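You operate a simulated robot arm through the tools that you are given. There is no shell and no other tool.

Carry out the task below with a simulated two-armed robot. There is one attempt and no reset: what you move stays moved.

## Task
Fold the clamped cream lipped blank further, to 90, and unclamp it.
Fine: set the fold machine's angle dial; let the green handle down before opening the clamp; the blank stays on the bed, the other lipped blank flat.
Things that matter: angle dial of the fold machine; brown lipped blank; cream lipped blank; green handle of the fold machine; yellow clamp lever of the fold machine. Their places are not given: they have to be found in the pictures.

The check looks at the end state, three seconds after you hand in, the way a careful person would. Anything else that was tipped, shoved, dropped, spilled or broken makes it a failure. Flat cloth is picked up by pressing the open fingertips on it (5 to 10 N) and closing them slowly along it; thin cloth reads only 2 to 8 mm in the jaws.

## Robot
Two 7-joint arms with fingered hands on one trunk that stands fixed in place. Base frame: the origin is at the foot of the trunk, x ahead of it, y to its left, z up. Lengths are in mm, angles in degrees, forces in N, time in s.
The left shoulder is at [57, 125, 1221], the right one opposite. With the tool pointing down near the work surface each hand reaches from about 420 to 800 mm from the base axis, measured 20 degrees to its own side. Payload 3.6 kg a hand.
Tool frame (each hand has its own): the origin (TCP) lies between the finger pads and is the grasp point; the fingertips stand 30 mm ahead of it; z points along the fingers, y is the line along which they close. The gripper opens to 104 mm; its body begins 35 mm behind the TCP. The gripper is a hand of 4 fingers: y runs from the thumb to the fingers, the wrist lies at [-15, -104, -178] in the tool frame, and closing takes about 1.5 s.
Orientation is told as [roll, pitch, yaw] about the base's x, y, z axes, in that order, counted from this pose: with the fingers straight down and the wrist toward the robot, the tool's x, y and z point along [0, 1, 0], [1, 0, 0] and [0, 0, -1] of the base frame.

## Interface
- The arms move only by the tool step_arm. It takes "left_plan", "right_plan" or both (then of equal length, played together; a hand with none holds still); each is a list that holds one entry, the list of rows, each a list of 6 numbers: the shift along the tool's x, y, z in units of 50 mm (1.0 is 50 mm), then the turn, a rotation vector about the tool's x, y, z in units of 6 degrees (1.0 is 6 degrees). In form: [[[tx, ty, tz, wx, wy, wz], ...]]. A call has 1 to 20 rows; each row shifts and turns the commanded pose from where the row before left it, along the tool's axes as they then stand. "left_jaw" and "right_jaw" are, for a hand that has rows, the finger opening in mm, from 0 to 104, set as the call begins (left out, the last holds). A call with a number of a shift or a turn outside -1 to 1 is refused whole. A row lasts 0.2 s, in which the tool goes at most 50 mm and 8.6 degrees; a call with a longer step from one row to the next is refused whole, and so is a gripper value outside its range. A pose out of reach is approached as far as the arm can. The call stops where the force on the tool passes 90 N (or 10 N more than at its start, if that is more) or the arm is blocked; 0.2 s more then pass. The fingers move at their own pace (about 72 mm/s each) and stop on an object; they squeeze with about 31 N. The grip force told is the motor's: it shows also when the fingers shut on nothing. Time passes only in rows, and 0.2 s behind the last, so rows that do not move let the fingers close. It gives the time, the measured TCP pose, the force on the tool (base axes), the opening and the grip force at its end, in the units of the frame above (readings bear some noise), with the torque about the TCP (base axes, N m) and any sound that the robot's microphone picked up, and new pictures: "views" is both (left out), scene, wrist or none (wrist: the cameras of the hands that moved).
- Cameras (640 x 400 px; columns grow to the right, rows downward): "scene" is now at [164.2, 31.8, 1380.1]; the picture's right is [0.33, -0.94, 0.00], its down [-0.34, -0.12, -0.93] and it looks along [0.88, 0.31, -0.36] (base axes); focal length 214 px, centre (320, 200). "left" rides on the left gripper at [-61, -92, -130] in its tool frame; the picture's right is [-0.81, -0.27, 0.52], its down [0.53, -0.71, 0.46] and it looks along [0.24, 0.64, 0.72] (tool axes); focal length 275 px, centre (320, 200). "right" rides on the right gripper at [61, -92, -131] in its tool frame; the picture's right is [-0.81, 0.28, -0.52], its down [-0.53, -0.71, 0.45] and it looks along [-0.24, 0.64, 0.73] (tool axes); focal length 275 px, centre (320, 200).
- lift_body(by): moves the trunk up (or, below 0, down) by that many mm; the arms and the scene camera ride with it, the base frame stays. It gives what a move gives, with no picture.
- move_fingers(index, middle, ring, thumb_bend, thumb_turn, hand): sets how far each is bent, from 0 (flat) to 1 (curled in); at 0.3 the hand is open as for a grip, at 0.7 the pads meet at the TCP. One left out holds its place. A second passes; each finger stops where it meets its share of the squeeze, and holds until it gets a number again. A gripper value or a shape takes the hand back. It gives what a move gives, with no picture; readings hold the bend of each and the force on the fingers (four entries, about 0 where the hand has none), thumb and palm. thumb_turn goes from beside the hand (0) to across from the fingers (1), as for a grip.
- grasp_type(shape, hand): the hand has 4 fingers and takes this shape, open, in about a second: jaw (thumb against the fingers, like two jaws); tri (thumb and two fingers); tip (a fingertip pinch); poke (one finger out to press); point (the index stretched); flat (the hand flat); cup (the hand cupped); fist (a fist). The gripper value then closes the fingers along that shape, each until it touches; the sizes above hold for jaw. It gives what a move gives, with no picture.
- pan_tilt(pan, tilt): turns the head with the scene camera to pan (to the left, within 80 degrees either way) and tilt (down, from -29 to 69), counted from straight ahead of the robot (the tilt from the chest, where the trunk bows). It gives what a move gives, and a new picture of the scene camera.
- probe_pixels(camera, pixels): for up to 12 pixels [column, row] of the newest picture of that camera ("zoom" is the newest enlarged one), the place [x, y, z] in the base frame of the surface seen there, good to about 2 mm. No time passes.
- zoom(camera, box): a new picture of the part [left, top, right, bottom] of that camera's present view, enlarged. No time passes.
- sign_off(): hands the job in; it is judged then, once.

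Open the grippers and draw the arms clear of the work before you hand the job in, unless the task says otherwise.

The tools are called after ">>>" as name(argument=value, ...) on one line, values as JSON. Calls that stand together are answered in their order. step_arm: Moves the arms, as the interface text tells. Its arguments: {"type":"object","properties":{"left_plan":{"type":"array","items":{"type":"array","items":{"type":"array","items":{"type":"number"}}}},"left_jaw":{"type":"number"},"right_plan":{"type":"array","items":{"type":"array","items":{"type":"array","items":{"type":"number"}}}},"right_jaw":{"type":"number"},"views":{"type":"string","enum":["both","scene","wrist","none"]}},"required":[]} The other tools are called the same way: lift_body (by) moves the trunk up or down; grasp_type (shape, hand) gives the hand a shape; move_fingers (index, middle, ring, thumb_bend, thumb_turn, hand) moves the fingers one by one; pan_tilt (pan, tilt) turns the head that bears the scene camera; probe_pixels (camera, pixels) gives the place of the surface under pixels of a picture; zoom (camera, box) takes an enlarged picture of a part of a camera's view; sign_off () hands the job in.

At the start:

```text
clock: 0.0
left_eef_pos: [411.1, 310.6, 1373.6]
left_orientation: [0.0, 0.0, 0.0]
left_force: [-0.3, -0.4, -0.2]
left_torque: [0.0, 0.03, 0.02]
left_opening: 103.9
left_grip_force: 0.0
left_shape: jaw
left_bend: [0.3, 0.3, 0.3, 0.3, 0.98]
left_finger forces: [0.0, 0.1, 0.0, 0.0, 0.0, 0.0]
right_eef_pos: [476.9, -116.2, 1302.0]
right_orientation: [0.0, -0.1, 0.0]
right_force: [0.3, 0.6, -0.5]
right_torque: [-0.02, 0.0, -0.02]
right_opening: 103.7
right_grip_force: 0.1
right_shape: jaw
right_bend: [0.3, 0.3, 0.3, 0.3, 0.98]
right_finger forces: [0.0, 0.0, 0.0, 0.1, 0.0, 0.1]
trunk travel left (down, up): [-450.0, 86.0]
head pan, tilt (commanded): [19.3, 21.2]
```

scene: 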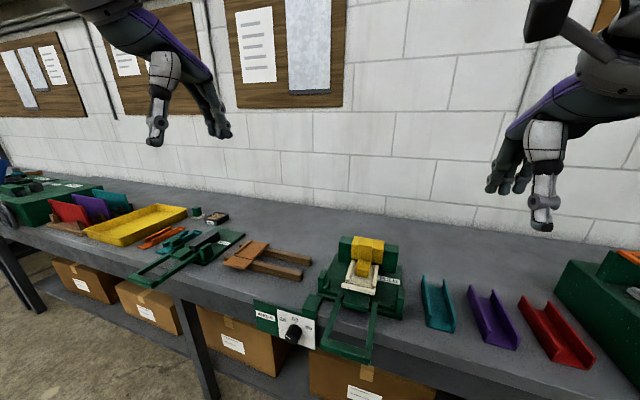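
right: 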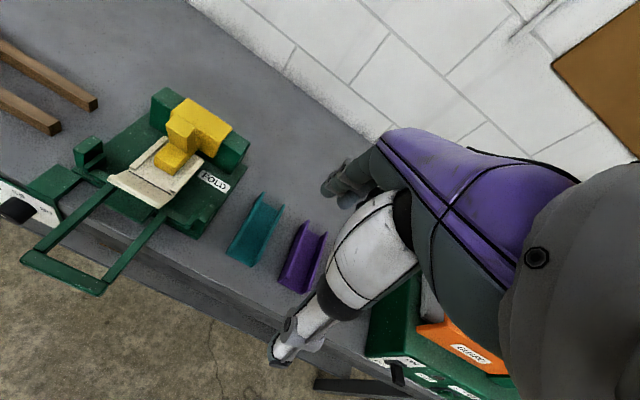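
left: 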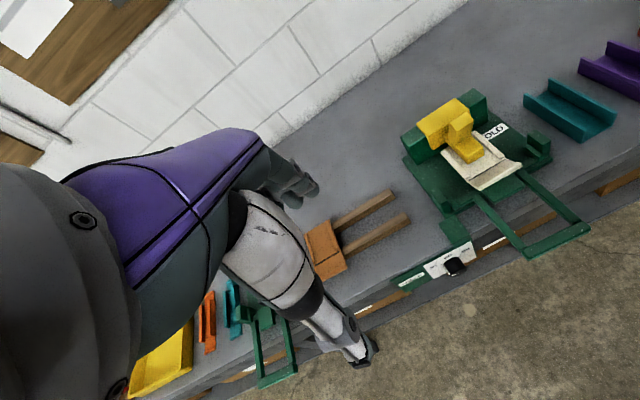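

The scene shows the fold machine around (355,285) with the dial at about (293,332). I zoom in on it and on the dial first.

>>> zoom(camera="scene", box=[240, 220, 420, 370])

>>> zoom(camera="scene", box=[250, 290, 330, 355])

>>> zoom(camera="left", box=[380, 80, 600, 290])

```text
2.67 times, centred on (330, 295) of scene
```

zoom: 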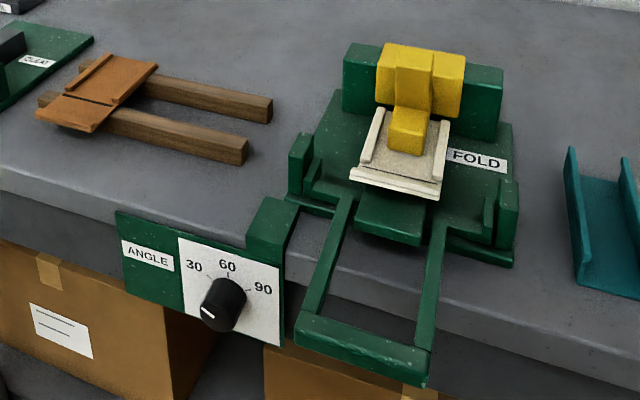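

```text
6.15 times, centred on (290, 322) of scene
```

zoom: 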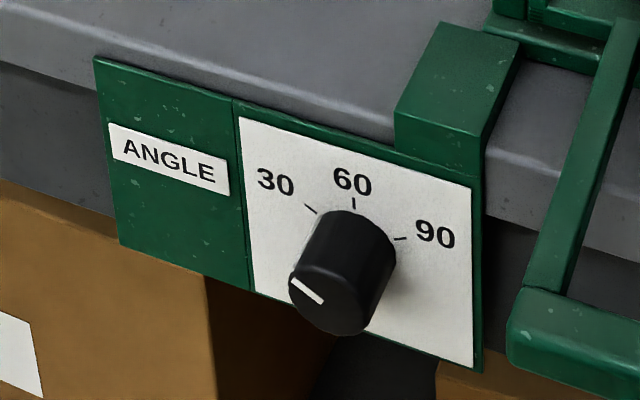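

```text
1.90 times, centred on (490, 185) of left
```

zoom: 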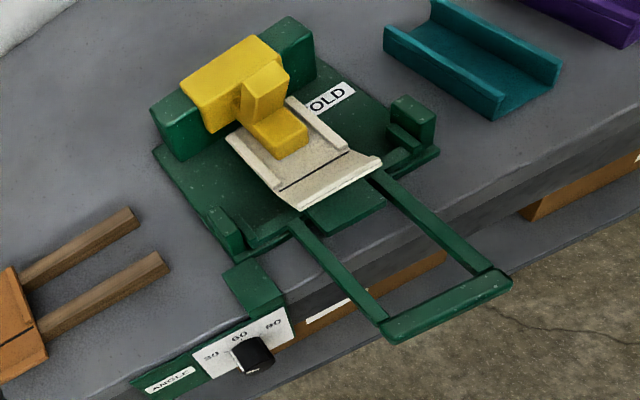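

The dial pointer is at the lower left of the knob near the 30 side, and the yellow lever is pressing on the cream blank. I probe the key surfaces: handle bar, arms, knob, lever, blanks.

>>> pan_tilt(pan=10, tilt=45)

```text
clock: 0.9
left_eef_pos: [413.2, 309.6, 1373.6]
left_orientation: [0.0, 0.0, 0.0]
left_force: [-0.5, 0.0, 0.0]
left_torque: [0.01, 0.01, -0.01]
left_opening: 103.7
left_grip_force: 0.0
left_shape: jaw
left_bend: [0.3, 0.3, 0.3, 0.3, 0.98]
left_finger forces: [0.0, 0.0, 0.1, 0.0, 0.0, 0.0]
right_eef_pos: [477.3, -115.9, 1300.6]
right_orientation: [0.0, -0.1, 0.0]
right_force: [0.6, -0.4, 0.7]
right_torque: [-0.01, -0.03, 0.02]
right_opening: 103.7
right_grip_force: 0.0
right_shape: jaw
right_bend: [0.3, 0.3, 0.3, 0.3, 0.98]
right_finger forces: [0.1, 0.0, 0.0, 0.0, 0.1, 0.1]
trunk travel left (down, up): [-450.0, 86.0]
head pan, tilt (commanded): [10.0, 45.0]
```

scene: 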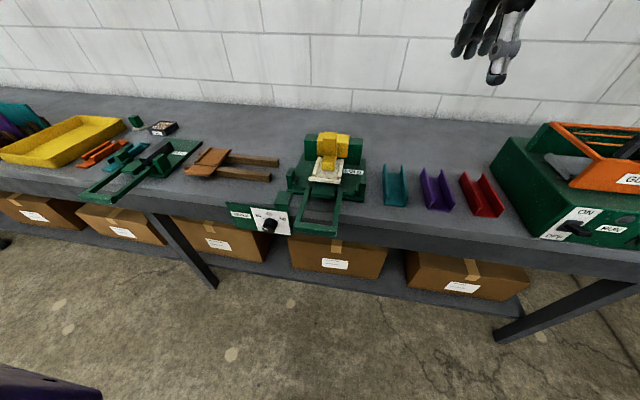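

The fold machine is now at about (328,180). I zoom in and probe points on it.

>>> zoom(camera="scene", box=[220, 120, 390, 245])

>>> probe_pixels(camera="scene", pixels=[[320, 228], [300, 226], [335, 231], [338, 210], [309, 207], [330, 145], [327, 165], [322, 180], [269, 226], [270, 213], [250, 222], [368, 165]])

```text
3.20 times, centred on (305, 182) of scene
```

zoom: 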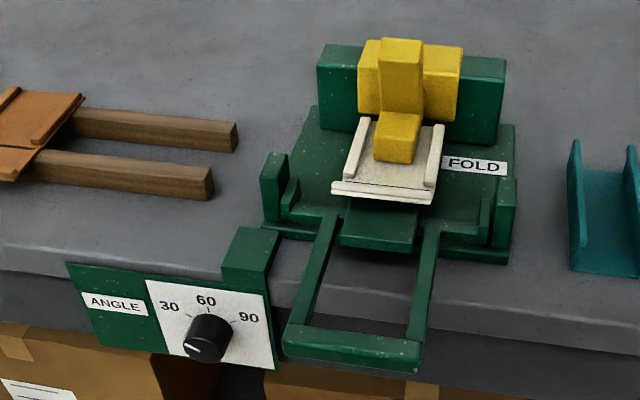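

```text
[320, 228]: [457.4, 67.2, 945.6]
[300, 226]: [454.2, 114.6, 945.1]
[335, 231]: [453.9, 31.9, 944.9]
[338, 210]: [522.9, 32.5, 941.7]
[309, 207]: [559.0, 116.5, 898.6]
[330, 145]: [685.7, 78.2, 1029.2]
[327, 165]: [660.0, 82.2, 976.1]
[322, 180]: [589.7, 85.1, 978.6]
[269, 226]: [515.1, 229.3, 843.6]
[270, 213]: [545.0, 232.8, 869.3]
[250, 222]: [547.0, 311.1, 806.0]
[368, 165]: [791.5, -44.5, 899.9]
```

Table top is at z≈900, the handle bar at x≈457, z≈945. I probe the zoomed picture for details of knob, panel and machine.

>>> probe_pixels(camera="zoom", pixels=[[192, 348], [205, 335], [210, 350], [222, 325], [250, 350], [165, 290], [260, 310], [170, 340], [205, 316], [245, 250], [285, 340], [415, 360]])

>>> probe_pixels(camera="zoom", pixels=[[335, 187], [430, 197], [380, 180], [355, 150], [435, 150], [395, 150], [397, 122], [400, 80], [400, 45], [435, 55], [365, 50], [380, 225]])

>>> probe_pixels(camera="zoom", pixels=[[330, 220], [325, 270], [310, 300], [430, 230], [420, 290], [415, 335], [350, 345], [270, 165], [290, 190], [505, 190], [485, 215], [490, 70]])

>>> probe_pixels(camera="zoom", pixels=[[40, 105], [10, 155], [60, 95], [5, 175], [200, 130], [200, 180], [340, 130], [360, 235], [480, 130], [380, 240], [450, 200], [310, 150]])

```text
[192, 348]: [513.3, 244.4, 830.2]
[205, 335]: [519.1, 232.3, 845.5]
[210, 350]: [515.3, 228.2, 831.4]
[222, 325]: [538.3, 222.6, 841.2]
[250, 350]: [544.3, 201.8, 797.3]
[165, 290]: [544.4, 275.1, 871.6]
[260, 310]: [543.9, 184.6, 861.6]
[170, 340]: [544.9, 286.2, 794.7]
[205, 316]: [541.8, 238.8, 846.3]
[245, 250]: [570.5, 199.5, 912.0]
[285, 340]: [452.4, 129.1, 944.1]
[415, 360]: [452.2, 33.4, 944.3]
```

```text
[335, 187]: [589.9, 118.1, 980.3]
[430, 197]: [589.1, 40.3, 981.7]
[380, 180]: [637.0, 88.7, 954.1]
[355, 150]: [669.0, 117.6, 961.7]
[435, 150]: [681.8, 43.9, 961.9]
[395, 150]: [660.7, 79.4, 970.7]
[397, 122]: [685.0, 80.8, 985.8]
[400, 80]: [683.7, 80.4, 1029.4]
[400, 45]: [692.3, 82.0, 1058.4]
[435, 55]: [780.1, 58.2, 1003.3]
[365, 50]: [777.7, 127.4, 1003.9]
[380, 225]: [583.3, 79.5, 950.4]
```

```text
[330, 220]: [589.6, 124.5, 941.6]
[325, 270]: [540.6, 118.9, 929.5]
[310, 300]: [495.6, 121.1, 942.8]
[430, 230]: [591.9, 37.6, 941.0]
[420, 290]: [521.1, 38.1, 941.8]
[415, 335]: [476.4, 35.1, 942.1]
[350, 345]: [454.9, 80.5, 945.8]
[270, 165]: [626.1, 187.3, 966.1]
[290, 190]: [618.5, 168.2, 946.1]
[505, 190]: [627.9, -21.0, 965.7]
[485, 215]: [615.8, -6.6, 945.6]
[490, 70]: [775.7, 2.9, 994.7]
```

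```text
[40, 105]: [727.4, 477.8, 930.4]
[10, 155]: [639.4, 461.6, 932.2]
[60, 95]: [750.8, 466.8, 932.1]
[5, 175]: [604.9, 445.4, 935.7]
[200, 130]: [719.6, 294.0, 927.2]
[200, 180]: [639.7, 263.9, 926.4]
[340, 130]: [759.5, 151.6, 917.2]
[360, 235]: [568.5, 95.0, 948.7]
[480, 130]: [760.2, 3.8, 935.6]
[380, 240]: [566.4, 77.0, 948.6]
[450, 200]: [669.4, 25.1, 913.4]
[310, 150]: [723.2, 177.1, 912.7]
```

I probe the lever and hinge parts from the left wrist view to understand the clamp's shape.

>>> zoom(camera="left", box=[390, 80, 560, 186])

>>> zoom(camera="right", box=[60, 80, 250, 199])

```text
3.76 times, centred on (475, 133) of left
```

zoom: 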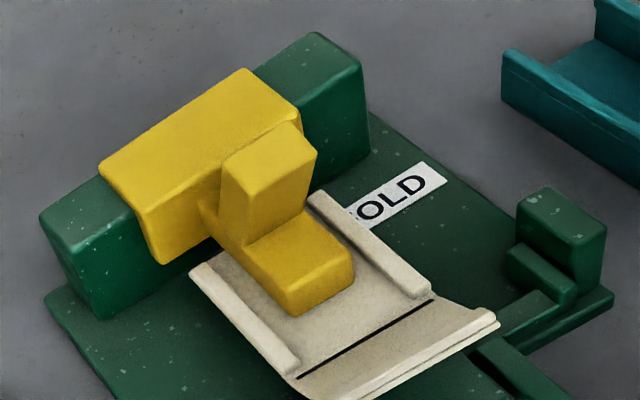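

```text
3.36 times, centred on (155, 140) of right
```

zoom: 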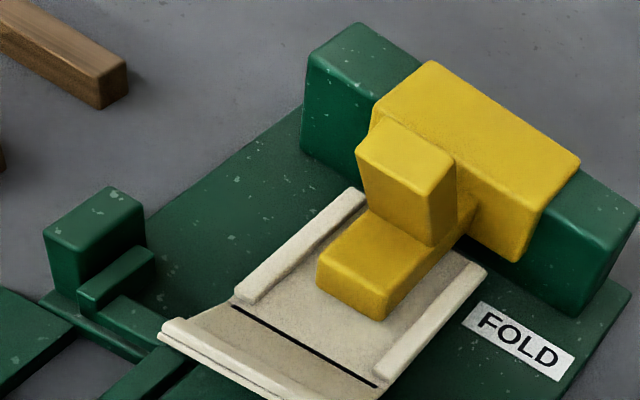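

The lever is a hub between two green posts with a forward arm/foot and a vertical post. I probe it from the right camera zoom.

>>> probe_pixels(camera="zoom", pixels=[[365, 135], [445, 165], [400, 145], [430, 62], [575, 165], [500, 110], [380, 110], [320, 265], [385, 290], [350, 290], [460, 220], [430, 200]])

>>> probe_pixels(camera="zoom", pixels=[[520, 240], [440, 235], [355, 30], [310, 60], [600, 230], [240, 300], [375, 380], [165, 335], [290, 392], [360, 195], [480, 265], [90, 215]])

```text
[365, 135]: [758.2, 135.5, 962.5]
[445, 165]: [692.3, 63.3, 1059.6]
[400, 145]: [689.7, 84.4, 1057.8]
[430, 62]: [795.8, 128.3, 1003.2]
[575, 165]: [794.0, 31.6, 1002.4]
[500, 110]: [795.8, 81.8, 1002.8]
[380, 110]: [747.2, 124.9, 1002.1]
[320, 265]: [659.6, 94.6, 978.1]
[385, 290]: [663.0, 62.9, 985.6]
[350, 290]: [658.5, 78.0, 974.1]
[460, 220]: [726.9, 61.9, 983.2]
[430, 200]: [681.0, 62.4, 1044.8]
```

```text
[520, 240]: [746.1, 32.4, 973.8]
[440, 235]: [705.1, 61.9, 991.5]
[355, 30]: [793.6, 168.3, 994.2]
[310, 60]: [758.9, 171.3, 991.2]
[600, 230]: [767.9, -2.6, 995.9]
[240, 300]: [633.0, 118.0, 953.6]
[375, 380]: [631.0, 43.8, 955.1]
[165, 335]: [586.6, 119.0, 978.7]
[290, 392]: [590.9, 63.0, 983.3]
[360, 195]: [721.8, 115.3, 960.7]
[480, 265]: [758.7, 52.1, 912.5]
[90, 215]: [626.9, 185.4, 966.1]
```

I zoom close on the dial to measure knob centre, pointer and ticks precisely.

>>> zoom(camera="scene", box=[255, 203, 295, 228])

```text
16.00 times, centred on (275, 216) of scene
```

zoom: 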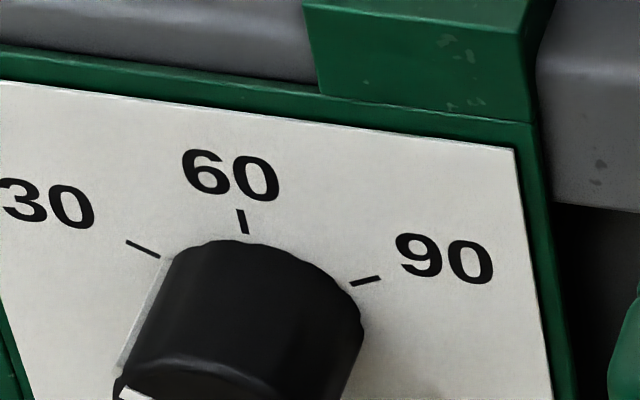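

>>> probe_pixels(camera="zoom", pixels=[[129, 242], [157, 256], [239, 212], [245, 232], [353, 284], [378, 279], [50, 205], [230, 175], [445, 258], [130, 392], [200, 390], [250, 300]])

>>> zoom(camera="scene", box=[250, 212, 290, 237])

```text
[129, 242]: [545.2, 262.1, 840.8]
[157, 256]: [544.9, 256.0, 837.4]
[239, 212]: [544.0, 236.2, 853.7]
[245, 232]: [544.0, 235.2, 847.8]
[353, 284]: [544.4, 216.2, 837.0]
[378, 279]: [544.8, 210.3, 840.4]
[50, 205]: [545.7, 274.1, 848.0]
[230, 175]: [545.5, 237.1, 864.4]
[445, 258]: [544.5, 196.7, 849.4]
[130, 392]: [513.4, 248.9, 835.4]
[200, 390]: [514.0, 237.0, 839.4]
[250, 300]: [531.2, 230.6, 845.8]
```

```text
16.00 times, centred on (270, 224) of scene
```

zoom: 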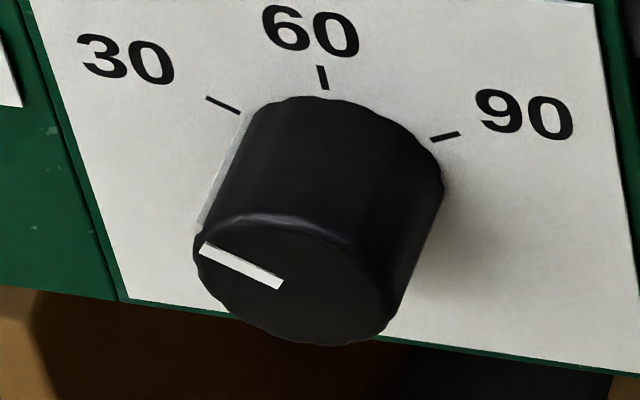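

>>> probe_pixels(camera="zoom", pixels=[[206, 249], [278, 284], [240, 265], [295, 225], [215, 290], [280, 340], [385, 315], [390, 270], [200, 262], [340, 300], [440, 200], [250, 110]])

```text
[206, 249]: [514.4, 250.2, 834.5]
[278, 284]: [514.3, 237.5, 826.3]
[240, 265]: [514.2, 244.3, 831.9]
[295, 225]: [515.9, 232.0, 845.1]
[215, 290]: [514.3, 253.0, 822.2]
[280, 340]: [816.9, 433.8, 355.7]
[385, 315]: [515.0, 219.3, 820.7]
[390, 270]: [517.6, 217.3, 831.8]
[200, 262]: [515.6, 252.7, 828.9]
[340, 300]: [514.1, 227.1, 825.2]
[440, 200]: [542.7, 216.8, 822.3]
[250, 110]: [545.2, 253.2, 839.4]
```

The dial reads 30: the pointer runs from the knob centre (y≈236, z≈826) to (250,834), and the 90 tick is 120° clockwise. I lower the trunk so the left arm can reach the knob comfortably and the camera sees it more frontally.

>>> lift_body(by=-180)

>>> pan_tilt(pan=20, tilt=38)

```text
clock: 2.9
left_eef_pos: [412.3, 309.8, 1192.3]
left_orientation: [0.0, 0.0, 0.0]
left_force: [0.3, 0.8, 0.7]
left_torque: [0.01, 0.0, 0.05]
left_opening: 103.5
left_grip_force: 0.1
left_shape: jaw
left_bend: [0.3, 0.3, 0.3, 0.3, 0.98]
left_finger forces: [0.1, 0.0, 0.0, 0.1, 0.1, 0.0]
right_eef_pos: [476.2, -114.8, 1120.9]
right_orientation: [0.0, -0.1, -0.1]
right_force: [-0.9, 0.5, 0.1]
right_torque: [0.01, 0.01, 0.0]
right_opening: 103.7
right_grip_force: 0.0
right_shape: jaw
right_bend: [0.3, 0.3, 0.3, 0.3, 0.98]
right_finger forces: [0.0, 0.0, 0.0, 0.1, 0.1, 0.0]
trunk travel left (down, up): [-270.0, 266.0]
head pan, tilt (commanded): [10.0, 45.0]
```

```text
clock: 3.6
left_eef_pos: [413.1, 310.7, 1193.3]
left_orientation: [0.0, 0.0, 0.1]
left_force: [0.6, 0.5, 0.2]
left_torque: [-0.01, 0.05, 0.03]
left_opening: 103.9
left_grip_force: 0.1
left_shape: jaw
left_bend: [0.3, 0.3, 0.3, 0.3, 0.98]
left_finger forces: [0.1, 0.0, 0.0, 0.1, 0.0, 0.0]
right_eef_pos: [477.2, -115.6, 1120.3]
right_orientation: [0.0, 0.0, 0.0]
right_force: [-0.9, -0.2, 0.7]
right_torque: [-0.01, -0.03, 0.02]
right_opening: 103.8
right_grip_force: 0.0
right_shape: jaw
right_bend: [0.3, 0.3, 0.3, 0.3, 0.98]
right_finger forces: [0.0, 0.0, 0.0, 0.0, 0.1, 0.0]
trunk travel left (down, up): [-270.0, 266.0]
head pan, tilt (commanded): [20.0, 38.0]
```

scene: 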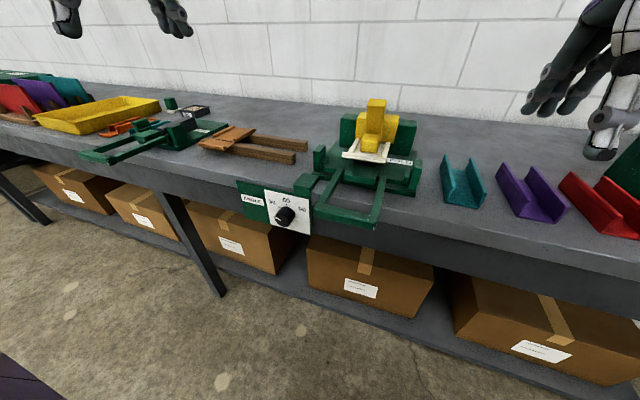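

The left hand is free at (413,310,1193). I turn it to point forward (+x, thumb below) and lower it in front of the table near the dial.

>>> step_arm(left_plan=[[[0, 0, 0, -1, 0, 0], [0, 0, 0, -1, 0, 0], [0, 0, 0, -1, 0, 0], [0, 0, 0, -1, 0, 0], [0, 0, 0, -1, 0, 0], [0, 0, 0, -1, 0, 0], [0, 0, 0, -1, 0, 0], [0, 0, 0, -1, 0, 0], [0, 0, 0, -1, 0, 0], [0, 0, 0, -1, 0, 0], [0, 0, 0, -1, 0, 0], [0, 0, 0, -1, 0, 0], [0, 0, 0, -1, 0, 0], [0, 0, 0, -1, 0, 0], [0, 0, 0, -1, 0, 0], [-0.3, -0.8, 0, 0, 0, 0], [-0.3, -0.8, 0, 0, 0, 0], [-0.3, -0.8, 0, 0, 0, 0], [-0.3, -0.8, 0, 0, 0, 0], [-0.3, -0.8, 0, 0, 0, 0]]], views="both")

```text
clock: 7.8
left_eef_pos: [459.7, 284.4, 1022.6]
left_orientation: [146.2, -89.8, -146.1]
left_force: [-0.3, 0.7, 0.1]
left_torque: [-0.04, -0.01, -0.01]
left_opening: 103.8
left_grip_force: 0.1
left_shape: jaw
left_bend: [0.3, 0.3, 0.3, 0.3, 0.98]
left_finger forces: [0.0, 0.0, 0.0, 0.0, 0.0, 0.0]
left hand out of reach, approached as far as the arm can: row 10, 11, 12, 13, 14, 16, 17, 18
right_eef_pos: [476.2, -116.1, 1121.7]
right_orientation: [0.0, 0.0, 0.0]
right_force: [-0.2, 0.3, -0.6]
right_torque: [0.02, -0.01, 0.02]
right_opening: 103.7
right_grip_force: 0.1
right_shape: jaw
right_bend: [0.3, 0.3, 0.3, 0.3, 0.98]
right_finger forces: [0.1, 0.0, 0.1, 0.0, 0.1, 0.0]
trunk travel left (down, up): [-270.0, 266.0]
head pan, tilt (commanded): [20.0, 38.0]
```

scene: 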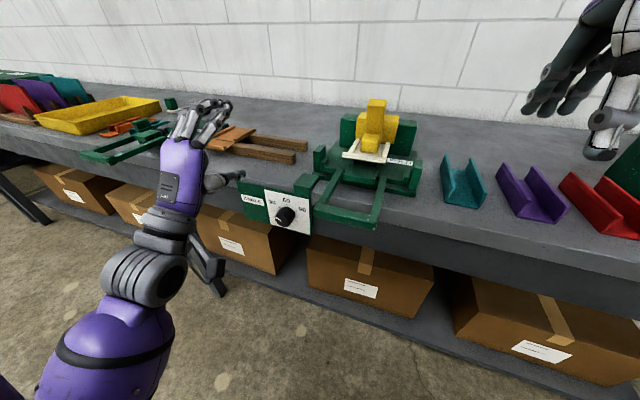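
left: 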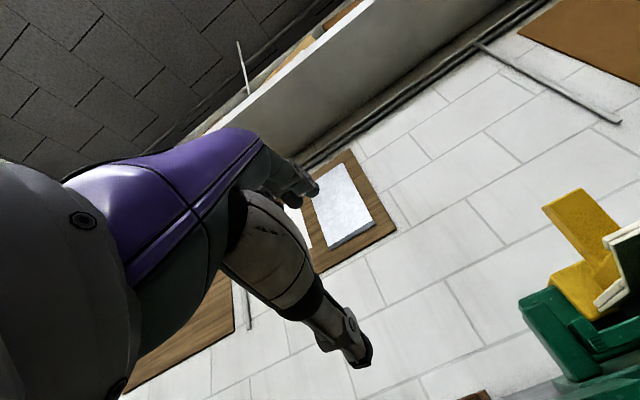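

Some rows were too close to the body and the arm lags the command. I hold for a moment to see where it settles.

>>> step_arm(left_plan=[[[0, 0, 0, 0, 0, 0], [0, 0, 0, 0, 0, 0], [0, 0, 0, 0, 0, 0]]], views="none")

```text
clock: 8.6
left_eef_pos: [459.3, 283.1, 1022.0]
left_orientation: [-164.8, -90.0, 164.8]
left_force: [0.6, 0.6, 0.1]
left_torque: [0.01, -0.01, 0.0]
left_opening: 104.1
left_grip_force: 0.1
left_shape: jaw
left_bend: [0.3, 0.3, 0.3, 0.3, 0.98]
left_finger forces: [0.1, 0.0, 0.1, 0.0, 0.0, 0.0]
right_eef_pos: [477.1, -116.1, 1121.0]
right_orientation: [0.0, -0.1, 0.0]
right_force: [0.8, 0.3, 0.6]
right_torque: [-0.03, 0.0, 0.0]
right_opening: 103.7
right_grip_force: 0.1
right_shape: jaw
right_bend: [0.3, 0.3, 0.3, 0.3, 0.98]
right_finger forces: [0.0, 0.1, 0.0, 0.1, 0.0, 0.0]
trunk travel left (down, up): [-270.0, 266.0]
head pan, tilt (commanded): [20.0, 38.0]
```

The pose settled at (459,283,1022), pointing forward. I lower it to knob height in front of the dial, keeping x≈440 so the tips stay short of the knob face (x=514).

>>> step_arm(left_plan=[[[-0.19, -0.78, -0.08, 0, 0, 0], [-0.19, -0.78, -0.08, 0, 0, 0], [-0.19, -0.78, -0.08, 0, 0, 0], [-0.19, -0.78, -0.08, 0, 0, 0], [-0.19, -0.78, -0.08, 0, 0, 0], [0, 0, 0, 0, 0, -1], [0, 0, 0, 0, 0, -1], [0, 0, 0, 0, 0, -1], [0, 0, 0, 0, 0, -1], [0, 0, 0, 0, 0, -1], [0, 0, 0, 0, 0, 0], [0, 0, 0, 0, 0, 0]]], views="both")

```text
clock: 11.2
left_eef_pos: [445.1, 240.2, 827.1]
left_orientation: [-90.0, -61.2, 89.4]
left_force: [-0.4, -0.3, 0.7]
left_torque: [0.0, -0.02, -0.01]
left_opening: 103.6
left_grip_force: 0.0
left_shape: jaw
left_bend: [0.3, 0.3, 0.3, 0.3, 0.98]
left_finger forces: [0.0, 0.0, 0.0, 0.0, 0.1, 0.0]
right_eef_pos: [476.6, -115.4, 1120.8]
right_orientation: [-0.1, -0.1, 0.0]
right_force: [-0.7, -0.8, 0.2]
right_torque: [0.03, 0.02, 0.01]
right_opening: 103.9
right_grip_force: 0.1
right_shape: jaw
right_bend: [0.3, 0.3, 0.3, 0.3, 0.98]
right_finger forces: [0.1, 0.0, 0.0, 0.0, 0.0, 0.0]
trunk travel left (down, up): [-270.0, 266.0]
head pan, tilt (commanded): [20.0, 38.0]
```

scene: 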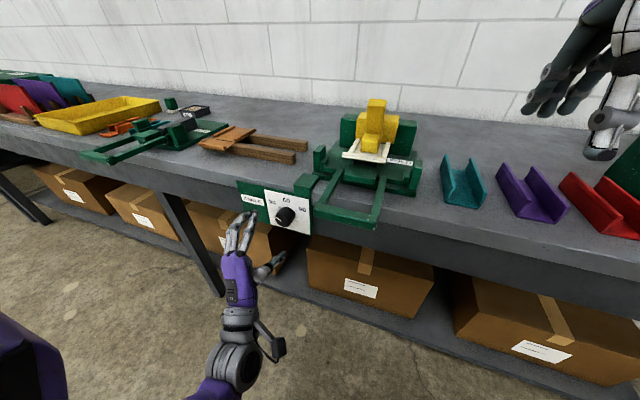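
left: 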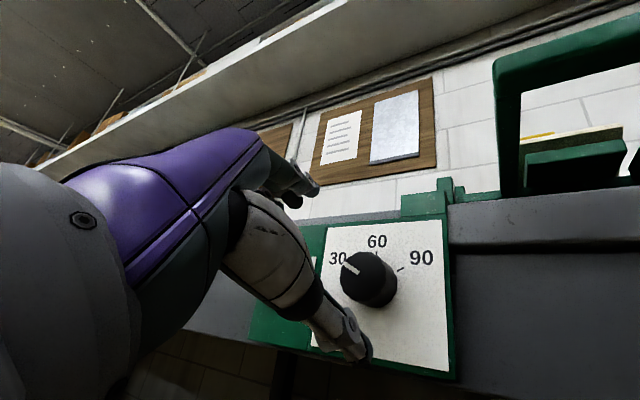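

The left camera shows the knob at (368,278) with pointer at 30, between fingers and thumb. I roll the hand a further -30° so I have a 120° clockwise stroke available.

>>> step_arm(left_plan=[[[-0.03, 0, 0, 0, 0, -1], [-0.03, 0, 0, 0, 0, -1], [-0.03, 0, 0, 0, 0, -1], [0, 0, 0, 0, 0, -1], [0, 0, 0, 0, 0, -1], [0, 0, 0, 0, 0, 0], [0, 0, 0, 0, 0, 0]]], views="both")

```text
clock: 12.0
left_eef_pos: [448.0, 239.4, 834.7]
left_orientation: [-89.4, -52.8, 85.2]
left_force: [0.2, 0.3, 0.0]
left_torque: [-0.02, -0.02, 0.0]
left_opening: 103.9
left_grip_force: 0.0
left_shape: jaw
left_bend: [0.3, 0.3, 0.3, 0.3, 0.98]
left_finger forces: [0.1, 0.0, 0.1, 0.1, 0.1, 0.0]
right_eef_pos: [477.0, -115.8, 1121.1]
right_orientation: [0.0, -0.1, 0.0]
right_force: [-0.4, -0.7, -0.5]
right_torque: [0.0, 0.0, 0.01]
right_opening: 103.7
right_grip_force: 0.1
right_shape: jaw
right_bend: [0.3, 0.3, 0.3, 0.3, 0.98]
right_finger forces: [0.0, 0.0, 0.0, 0.0, 0.1, 0.0]
trunk travel left (down, up): [-270.0, 266.0]
head pan, tilt (commanded): [20.0, 38.0]
stopped in row 3 (left hand): the arm was blocked; the commanded pose is now the measured one
```

scene: 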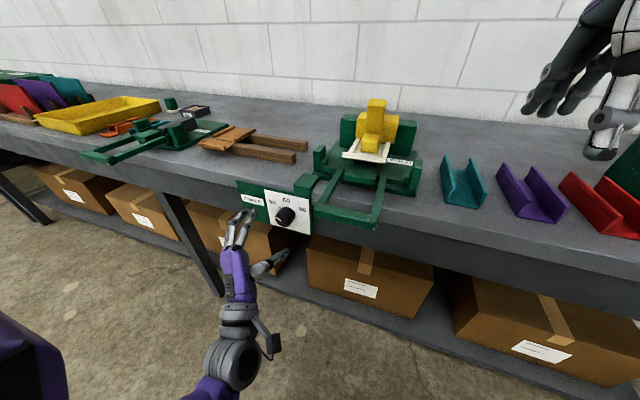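
left: 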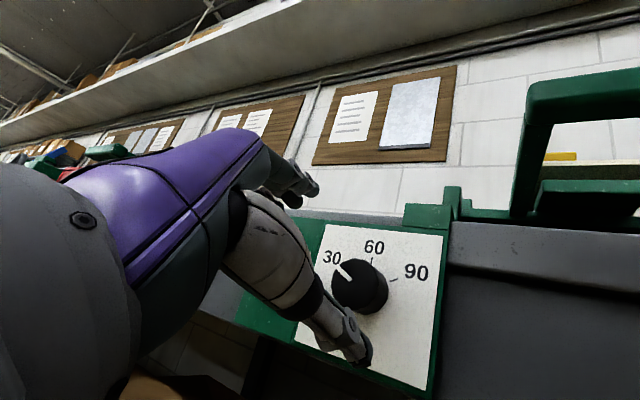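

Roll past about -37° is blocked by the arm, so I will turn the knob in strokes instead. I go back to roll -30°, re-aim straight at the panel and centre on the knob axis (y 236, z 826).

>>> step_arm(left_plan=[[[0, 0, 0, -0.43, 0.57, 0.6], [0, 0, 0, 0, 0, 0.57], [0.03, -0.18, 0.04, 0, 0, 0], [0, 0, 0, 0, 0, 0], [0, 0, 0, 0, 0, 0]]], views="wrist")

```text
clock: 13.2
left_eef_pos: [448.3, 238.1, 825.6]
left_orientation: [-89.3, -60.5, 88.9]
left_force: [-0.3, -0.1, -0.4]
left_torque: [0.0, 0.01, 0.0]
left_opening: 103.8
left_grip_force: 0.1
left_shape: jaw
left_bend: [0.3, 0.3, 0.3, 0.3, 0.98]
left_finger forces: [0.0, 0.1, 0.0, 0.0, 0.0, 0.1]
right_eef_pos: [477.6, -116.3, 1120.1]
right_orientation: [0.1, -0.1, 0.0]
right_force: [0.6, 0.2, 0.3]
right_torque: [0.03, 0.0, 0.03]
right_opening: 103.9
right_grip_force: 0.1
right_shape: jaw
right_bend: [0.3, 0.3, 0.3, 0.3, 0.98]
right_finger forces: [0.1, 0.1, 0.1, 0.0, 0.1, 0.0]
trunk travel left (down, up): [-270.0, 266.0]
head pan, tilt (commanded): [20.0, 38.0]
```

left: 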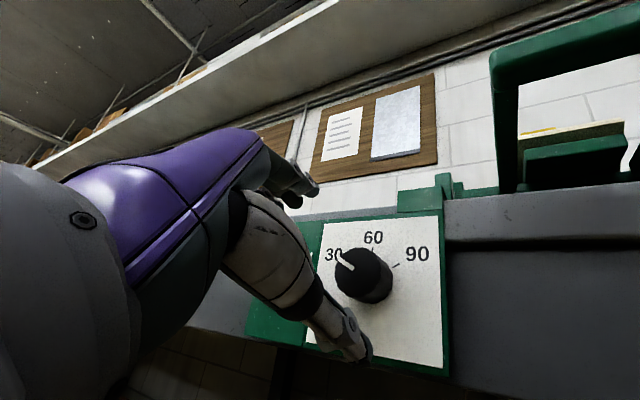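

The knob lies on the tool axis (about (355,272) in the left view). I move forward 58 mm so the pads straddle the knob with the tips about 8 mm off the panel.

>>> step_arm(left_plan=[[[-0.02, -0.01, 0.4, 0, 0, 0], [-0.02, -0.01, 0.4, 0, 0, 0], [0, 0, 0.36, 0, 0, 0], [0, 0, 0, 0, 0, 0], [0, 0, 0, 0, 0, 0]]], views="both")

```text
clock: 14.4
left_eef_pos: [507.5, 236.0, 825.5]
left_orientation: [-89.6, -59.7, 89.6]
left_force: [0.3, 0.6, -0.7]
left_torque: [-0.01, -0.01, -0.03]
left_opening: 103.8
left_grip_force: 0.0
left_shape: jaw
left_bend: [0.3, 0.3, 0.3, 0.3, 0.98]
left_finger forces: [0.1, 0.0, 0.0, 0.1, 0.0, 0.0]
right_eef_pos: [477.0, -114.7, 1119.7]
right_orientation: [0.1, 0.0, 0.0]
right_force: [-0.1, 0.1, -0.2]
right_torque: [0.01, 0.03, -0.01]
right_opening: 104.0
right_grip_force: 0.1
right_shape: jaw
right_bend: [0.3, 0.3, 0.3, 0.3, 0.98]
right_finger forces: [0.0, 0.1, 0.0, 0.0, 0.1, 0.0]
trunk travel left (down, up): [-270.0, 266.0]
head pan, tilt (commanded): [20.0, 38.0]
```

scene: 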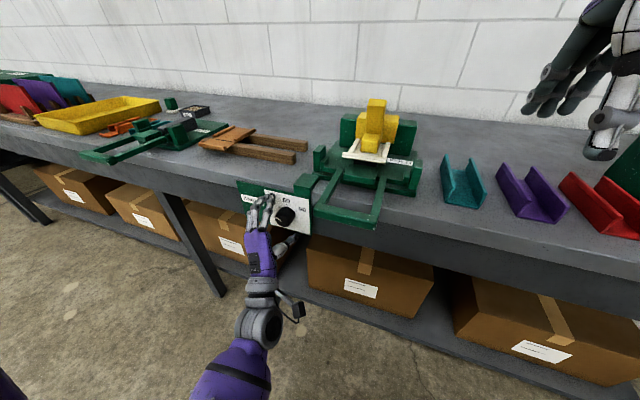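
left: 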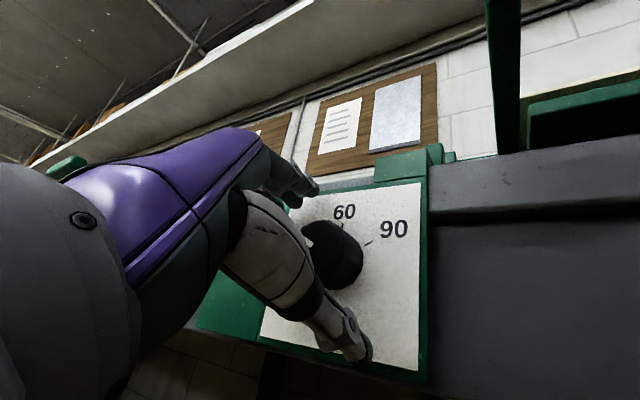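

The hand straddles the knob. I close the fingers on it and hold about 1.6 s.

>>> step_arm(left_plan=[[[0, 0, 0, 0, 0, 0], [0, 0, 0, 0, 0, 0], [0, 0, 0, 0, 0, 0], [0, 0, 0, 0, 0, 0], [0, 0, 0, 0, 0, 0], [0, 0, 0, 0, 0, 0], [0, 0, 0, 0, 0, 0], [0, 0, 0, 0, 0, 0]]], left_jaw=10, views="both")

```text
clock: 16.2
left_eef_pos: [508.4, 236.3, 825.5]
left_orientation: [-89.4, -59.7, 89.4]
left_force: [-0.6, -2.3, -5.3]
left_torque: [0.01, 0.09, -0.07]
left_opening: 31.6
left_grip_force: 31.3
left_shape: jaw
left_bend: [0.74, 0.56, 0.59, 0.74, 1.0]
left_finger forces: [15.4, 8.2, 0.0, 0.0, 29.7, 0.1]
right_eef_pos: [477.7, -117.2, 1120.2]
right_orientation: [0.0, 0.0, 0.0]
right_force: [-0.2, 0.6, -0.3]
right_torque: [-0.02, -0.03, -0.03]
right_opening: 103.7
right_grip_force: 0.0
right_shape: jaw
right_bend: [0.3, 0.3, 0.3, 0.3, 0.98]
right_finger forces: [0.0, 0.1, 0.1, 0.0, 0.0, 0.0]
trunk travel left (down, up): [-270.0, 266.0]
head pan, tilt (commanded): [20.0, 38.0]
```

scene: 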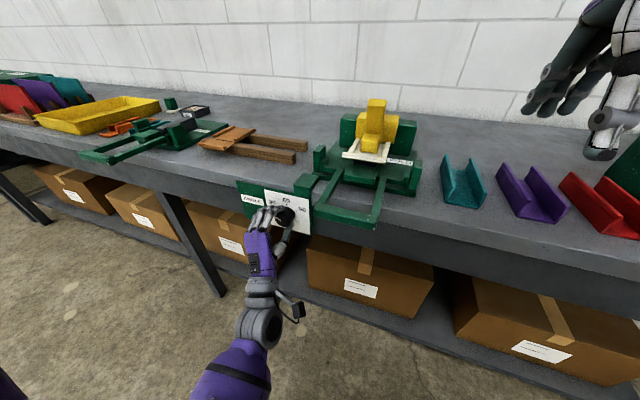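
left: 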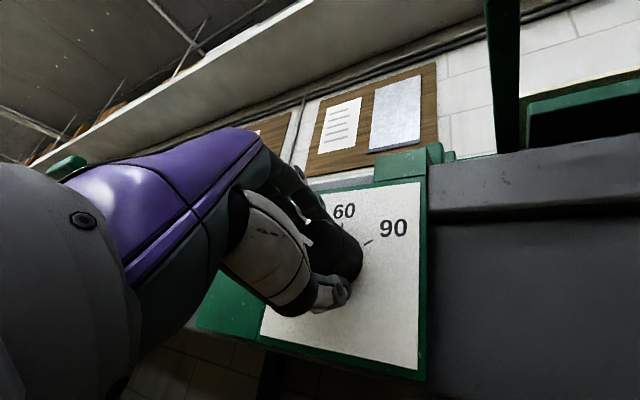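

The knob is gripped (opening 32 mm, index and middle against the thumb). I turn clockwise 60° about the tool axis.

>>> step_arm(left_plan=[[[0, 0, 0, 0, 0, 0.8], [0, 0, 0, 0, 0, 0.8], [0, 0, 0, 0, 0, 0.8], [0, 0, 0, 0, 0, 0.8], [0, 0, 0, 0, 0, 0.8], [0, 0, 0, 0, 0, 0.8], [0, 0, 0, 0, 0, 0.8], [0, 0, 0, 0, 0, 0.8], [0, 0, 0, 0, 0, 0.8], [0, 0, 0, 0, 0, 0.8], [0, 0, 0, 0, 0, 0.8], [0, 0, 0, 0, 0, 0.8], [0, 0, 0, 0, 0, 0.4]]], views="both")

```text
clock: 19.0
left_eef_pos: [507.2, 234.8, 825.2]
left_orientation: [89.4, -60.2, -89.6]
left_force: [4.3, 2.7, 3.1]
left_torque: [-0.04, -0.12, 0.02]
left_opening: 31.2
left_grip_force: 31.3
left_shape: jaw
left_bend: [0.74, 0.55, 0.59, 0.74, 1.0]
left_finger forces: [17.5, 11.1, 0.1, 0.1, 27.1, 0.1]
right_eef_pos: [478.3, -115.6, 1119.8]
right_orientation: [0.0, 0.1, 0.0]
right_force: [-0.8, 0.9, 0.1]
right_torque: [0.0, -0.01, 0.02]
right_opening: 103.8
right_grip_force: 0.1
right_shape: jaw
right_bend: [0.3, 0.3, 0.3, 0.3, 0.98]
right_finger forces: [0.0, 0.0, 0.0, 0.0, 0.1, 0.1]
trunk travel left (down, up): [-270.0, 266.0]
head pan, tilt (commanded): [20.0, 38.0]
```

scene: 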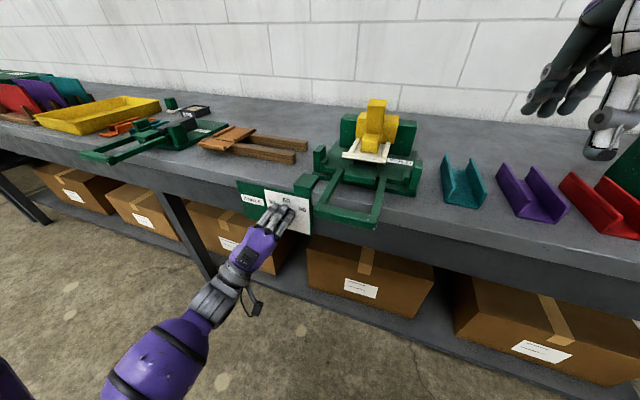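
left: 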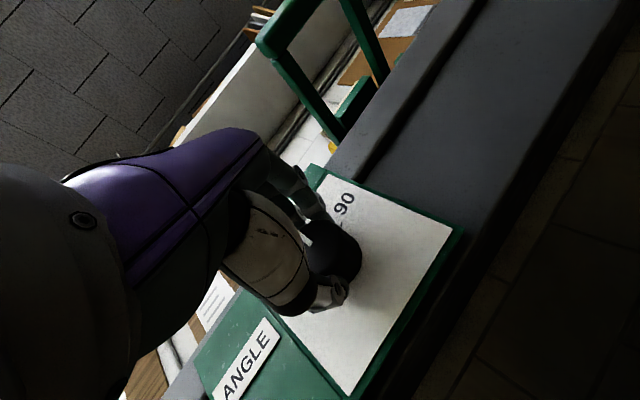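

The turn went smoothly to roll +30° (dial should be near 60). I continue clockwise.

>>> step_arm(left_plan=[[[0, 0, 0, 0, 0, 0.8], [0, 0, 0, 0, 0, 0.8], [0, 0, 0, 0, 0, 0.8], [0, 0, 0, 0, 0, 0.8], [0, 0, 0, 0, 0, 0.8], [0, 0, 0, 0, 0, 0.8], [0, 0, 0, 0, 0, 0.8], [0, 0, 0, 0, 0, 0.8], [0, 0, 0, 0, 0, 0.8], [0, 0, 0, 0, 0, 0.8], [0, 0, 0, 0, 0, 0.8], [0, 0, 0, 0, 0, 0.8]]], views="both")

```text
clock: 21.6
left_eef_pos: [507.6, 235.8, 825.8]
left_orientation: [89.8, -2.6, -89.9]
left_force: [0.2, 3.9, 3.7]
left_torque: [-0.09, -0.07, 0.04]
left_opening: 30.9
left_grip_force: 30.8
left_shape: jaw
left_bend: [0.74, 0.55, 0.59, 0.74, 1.0]
left_finger forces: [16.6, 9.7, 0.0, 0.0, 29.3, 0.1]
right_eef_pos: [475.9, -115.4, 1121.5]
right_orientation: [0.0, -0.1, 0.0]
right_force: [0.0, 1.0, -0.7]
right_torque: [-0.01, -0.02, 0.02]
right_opening: 103.7
right_grip_force: 0.1
right_shape: jaw
right_bend: [0.3, 0.3, 0.3, 0.3, 0.98]
right_finger forces: [0.0, 0.1, 0.0, 0.1, 0.0, 0.0]
trunk travel left (down, up): [-270.0, 266.0]
head pan, tilt (commanded): [20.0, 38.0]
```

scene: 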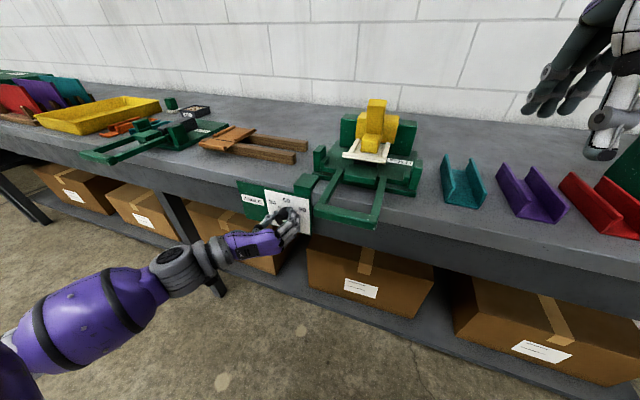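
left: 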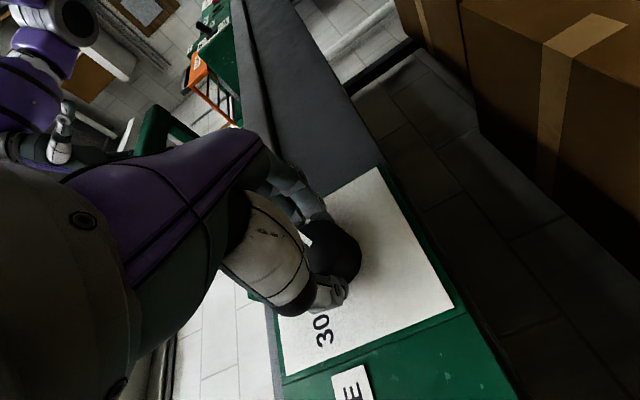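

Roll is now about +87°, a 118° total turn. I zoom the scene camera on the dial to check the pointer.

>>> zoom(camera="scene", box=[264, 192, 320, 227])

>>> zoom(camera="left", box=[280, 180, 420, 320])

```text
11.43 times, centred on (292, 210) of scene
```

zoom: 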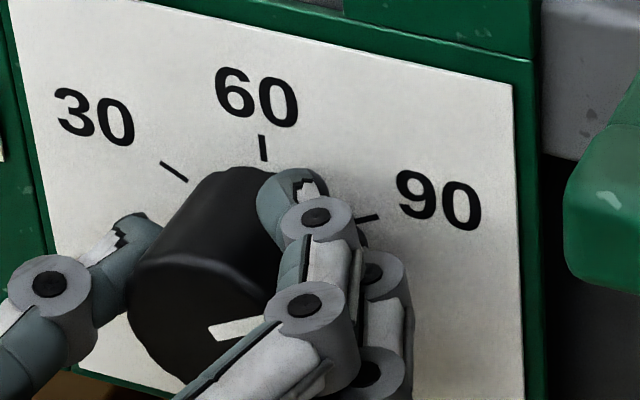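

```text
2.86 times, centred on (350, 250) of left
```

zoom: 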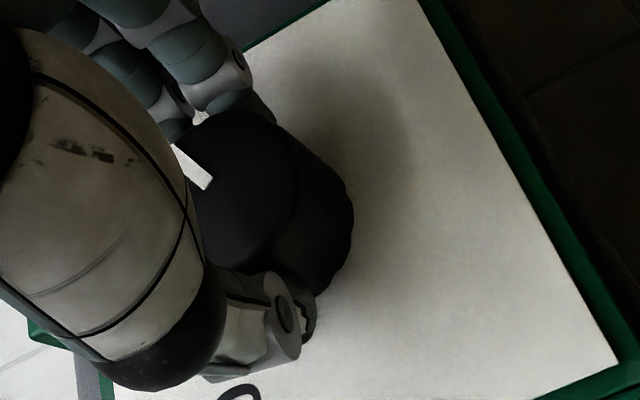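

>>> zoom(camera="scene", box=[274, 202, 306, 222])

```text
16.00 times, centred on (290, 212) of scene
```

zoom: 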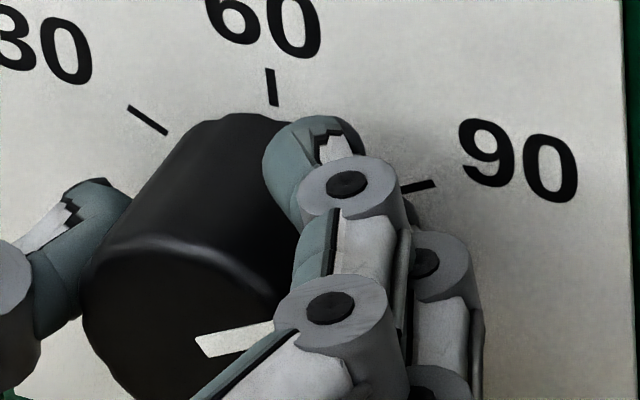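

>>> probe_pixels(camera="zoom", pixels=[[204, 347], [262, 334], [196, 339], [270, 323], [210, 357], [252, 348], [130, 107], [165, 132], [404, 188], [434, 183], [268, 70], [273, 104]])

```text
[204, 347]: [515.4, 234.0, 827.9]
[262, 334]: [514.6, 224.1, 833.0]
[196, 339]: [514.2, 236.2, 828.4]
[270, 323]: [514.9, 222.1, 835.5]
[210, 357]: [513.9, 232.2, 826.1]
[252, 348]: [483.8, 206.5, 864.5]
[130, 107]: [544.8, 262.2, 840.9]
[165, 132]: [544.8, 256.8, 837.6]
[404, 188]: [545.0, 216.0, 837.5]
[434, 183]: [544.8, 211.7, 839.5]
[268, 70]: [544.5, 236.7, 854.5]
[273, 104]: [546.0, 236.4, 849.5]
```

The pointer lies nearly along the 90 tick. I open the fingers, back straight off and look at the dial unobstructed.

>>> step_arm(left_plan=[[[0, 0, 0, 0, 0, 0], [0, 0, 0, 0, 0, 0], [0, 0, 0, 0, 0, 0], [0, 0, 0, 0, 0, 0], [0, 0, 0, 0, 0, 0], [0, 0, 0, 0, 0, 0], [0, 0, -0.5, 0, 0, 0], [0, 0, -0.6, 0, 0, 0], [0, 0, -0.4, 0, 0, 0]]], left_jaw=100, views="both")

```text
clock: 23.6
left_eef_pos: [431.2, 235.3, 827.1]
left_orientation: [89.8, -2.7, -90.0]
left_force: [0.6, 0.9, 0.2]
left_torque: [-0.01, 0.0, 0.01]
left_opening: 99.6
left_grip_force: 0.0
left_shape: jaw
left_bend: [0.31, 0.31, 0.3, 0.31, 0.98]
left_finger forces: [0.0, 0.0, 0.0, 0.1, 0.0, 0.0]
right_eef_pos: [476.9, -115.2, 1121.2]
right_orientation: [0.0, -0.1, -0.1]
right_force: [-0.2, 0.3, 0.1]
right_torque: [-0.02, -0.01, 0.01]
right_opening: 103.8
right_grip_force: 0.0
right_shape: jaw
right_bend: [0.3, 0.3, 0.3, 0.3, 0.98]
right_finger forces: [0.0, 0.0, 0.0, 0.1, 0.1, 0.0]
trunk travel left (down, up): [-270.0, 266.0]
head pan, tilt (commanded): [20.0, 38.0]
```

scene: 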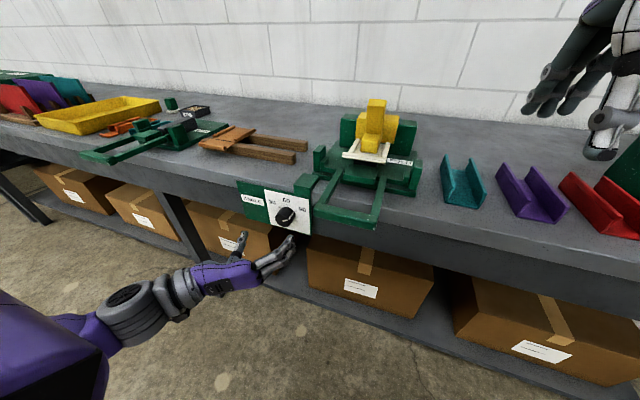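
left: 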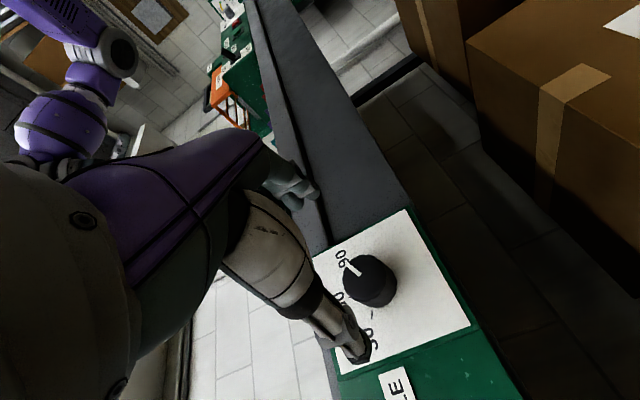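

>>> zoom(camera="scene", box=[270, 202, 302, 222])

>>> zoom(camera="left", box=[310, 220, 420, 330])

```text
16.00 times, centred on (286, 212) of scene
```

zoom: 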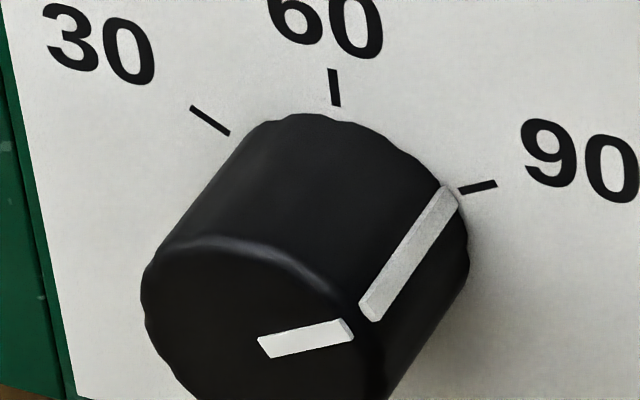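

```text
3.64 times, centred on (365, 275) of left
```

zoom: 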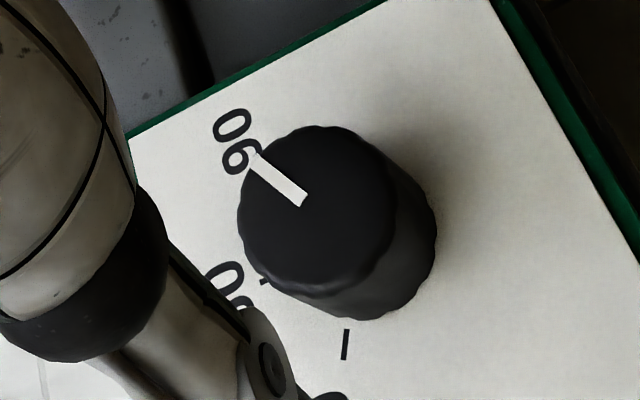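

>>> zoom(camera="scene", box=[280, 206, 300, 219])

```text
16.00 times, centred on (290, 212) of scene
```

zoom: 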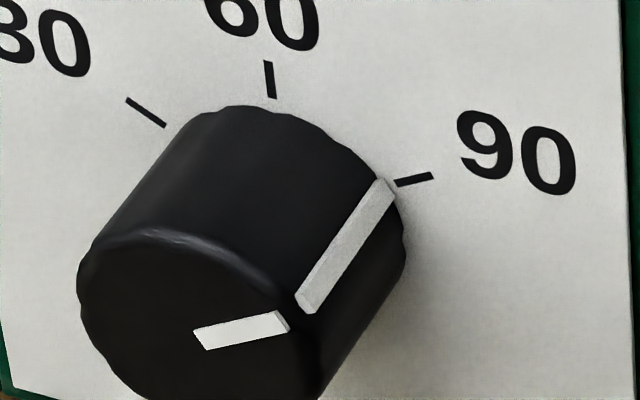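

>>> probe_pixels(camera="zoom", pixels=[[202, 339], [280, 320], [240, 329], [383, 187], [306, 303], [345, 243], [400, 183], [430, 176], [130, 101], [162, 124], [268, 64], [274, 97]])

```text
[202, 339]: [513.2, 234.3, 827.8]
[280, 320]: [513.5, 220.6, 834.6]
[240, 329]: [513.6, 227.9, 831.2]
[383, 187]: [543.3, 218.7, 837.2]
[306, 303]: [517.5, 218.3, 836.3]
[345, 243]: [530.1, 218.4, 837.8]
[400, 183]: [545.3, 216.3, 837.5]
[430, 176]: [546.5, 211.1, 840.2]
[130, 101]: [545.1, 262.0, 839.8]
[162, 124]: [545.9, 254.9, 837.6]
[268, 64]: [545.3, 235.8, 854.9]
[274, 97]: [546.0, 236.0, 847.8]
```

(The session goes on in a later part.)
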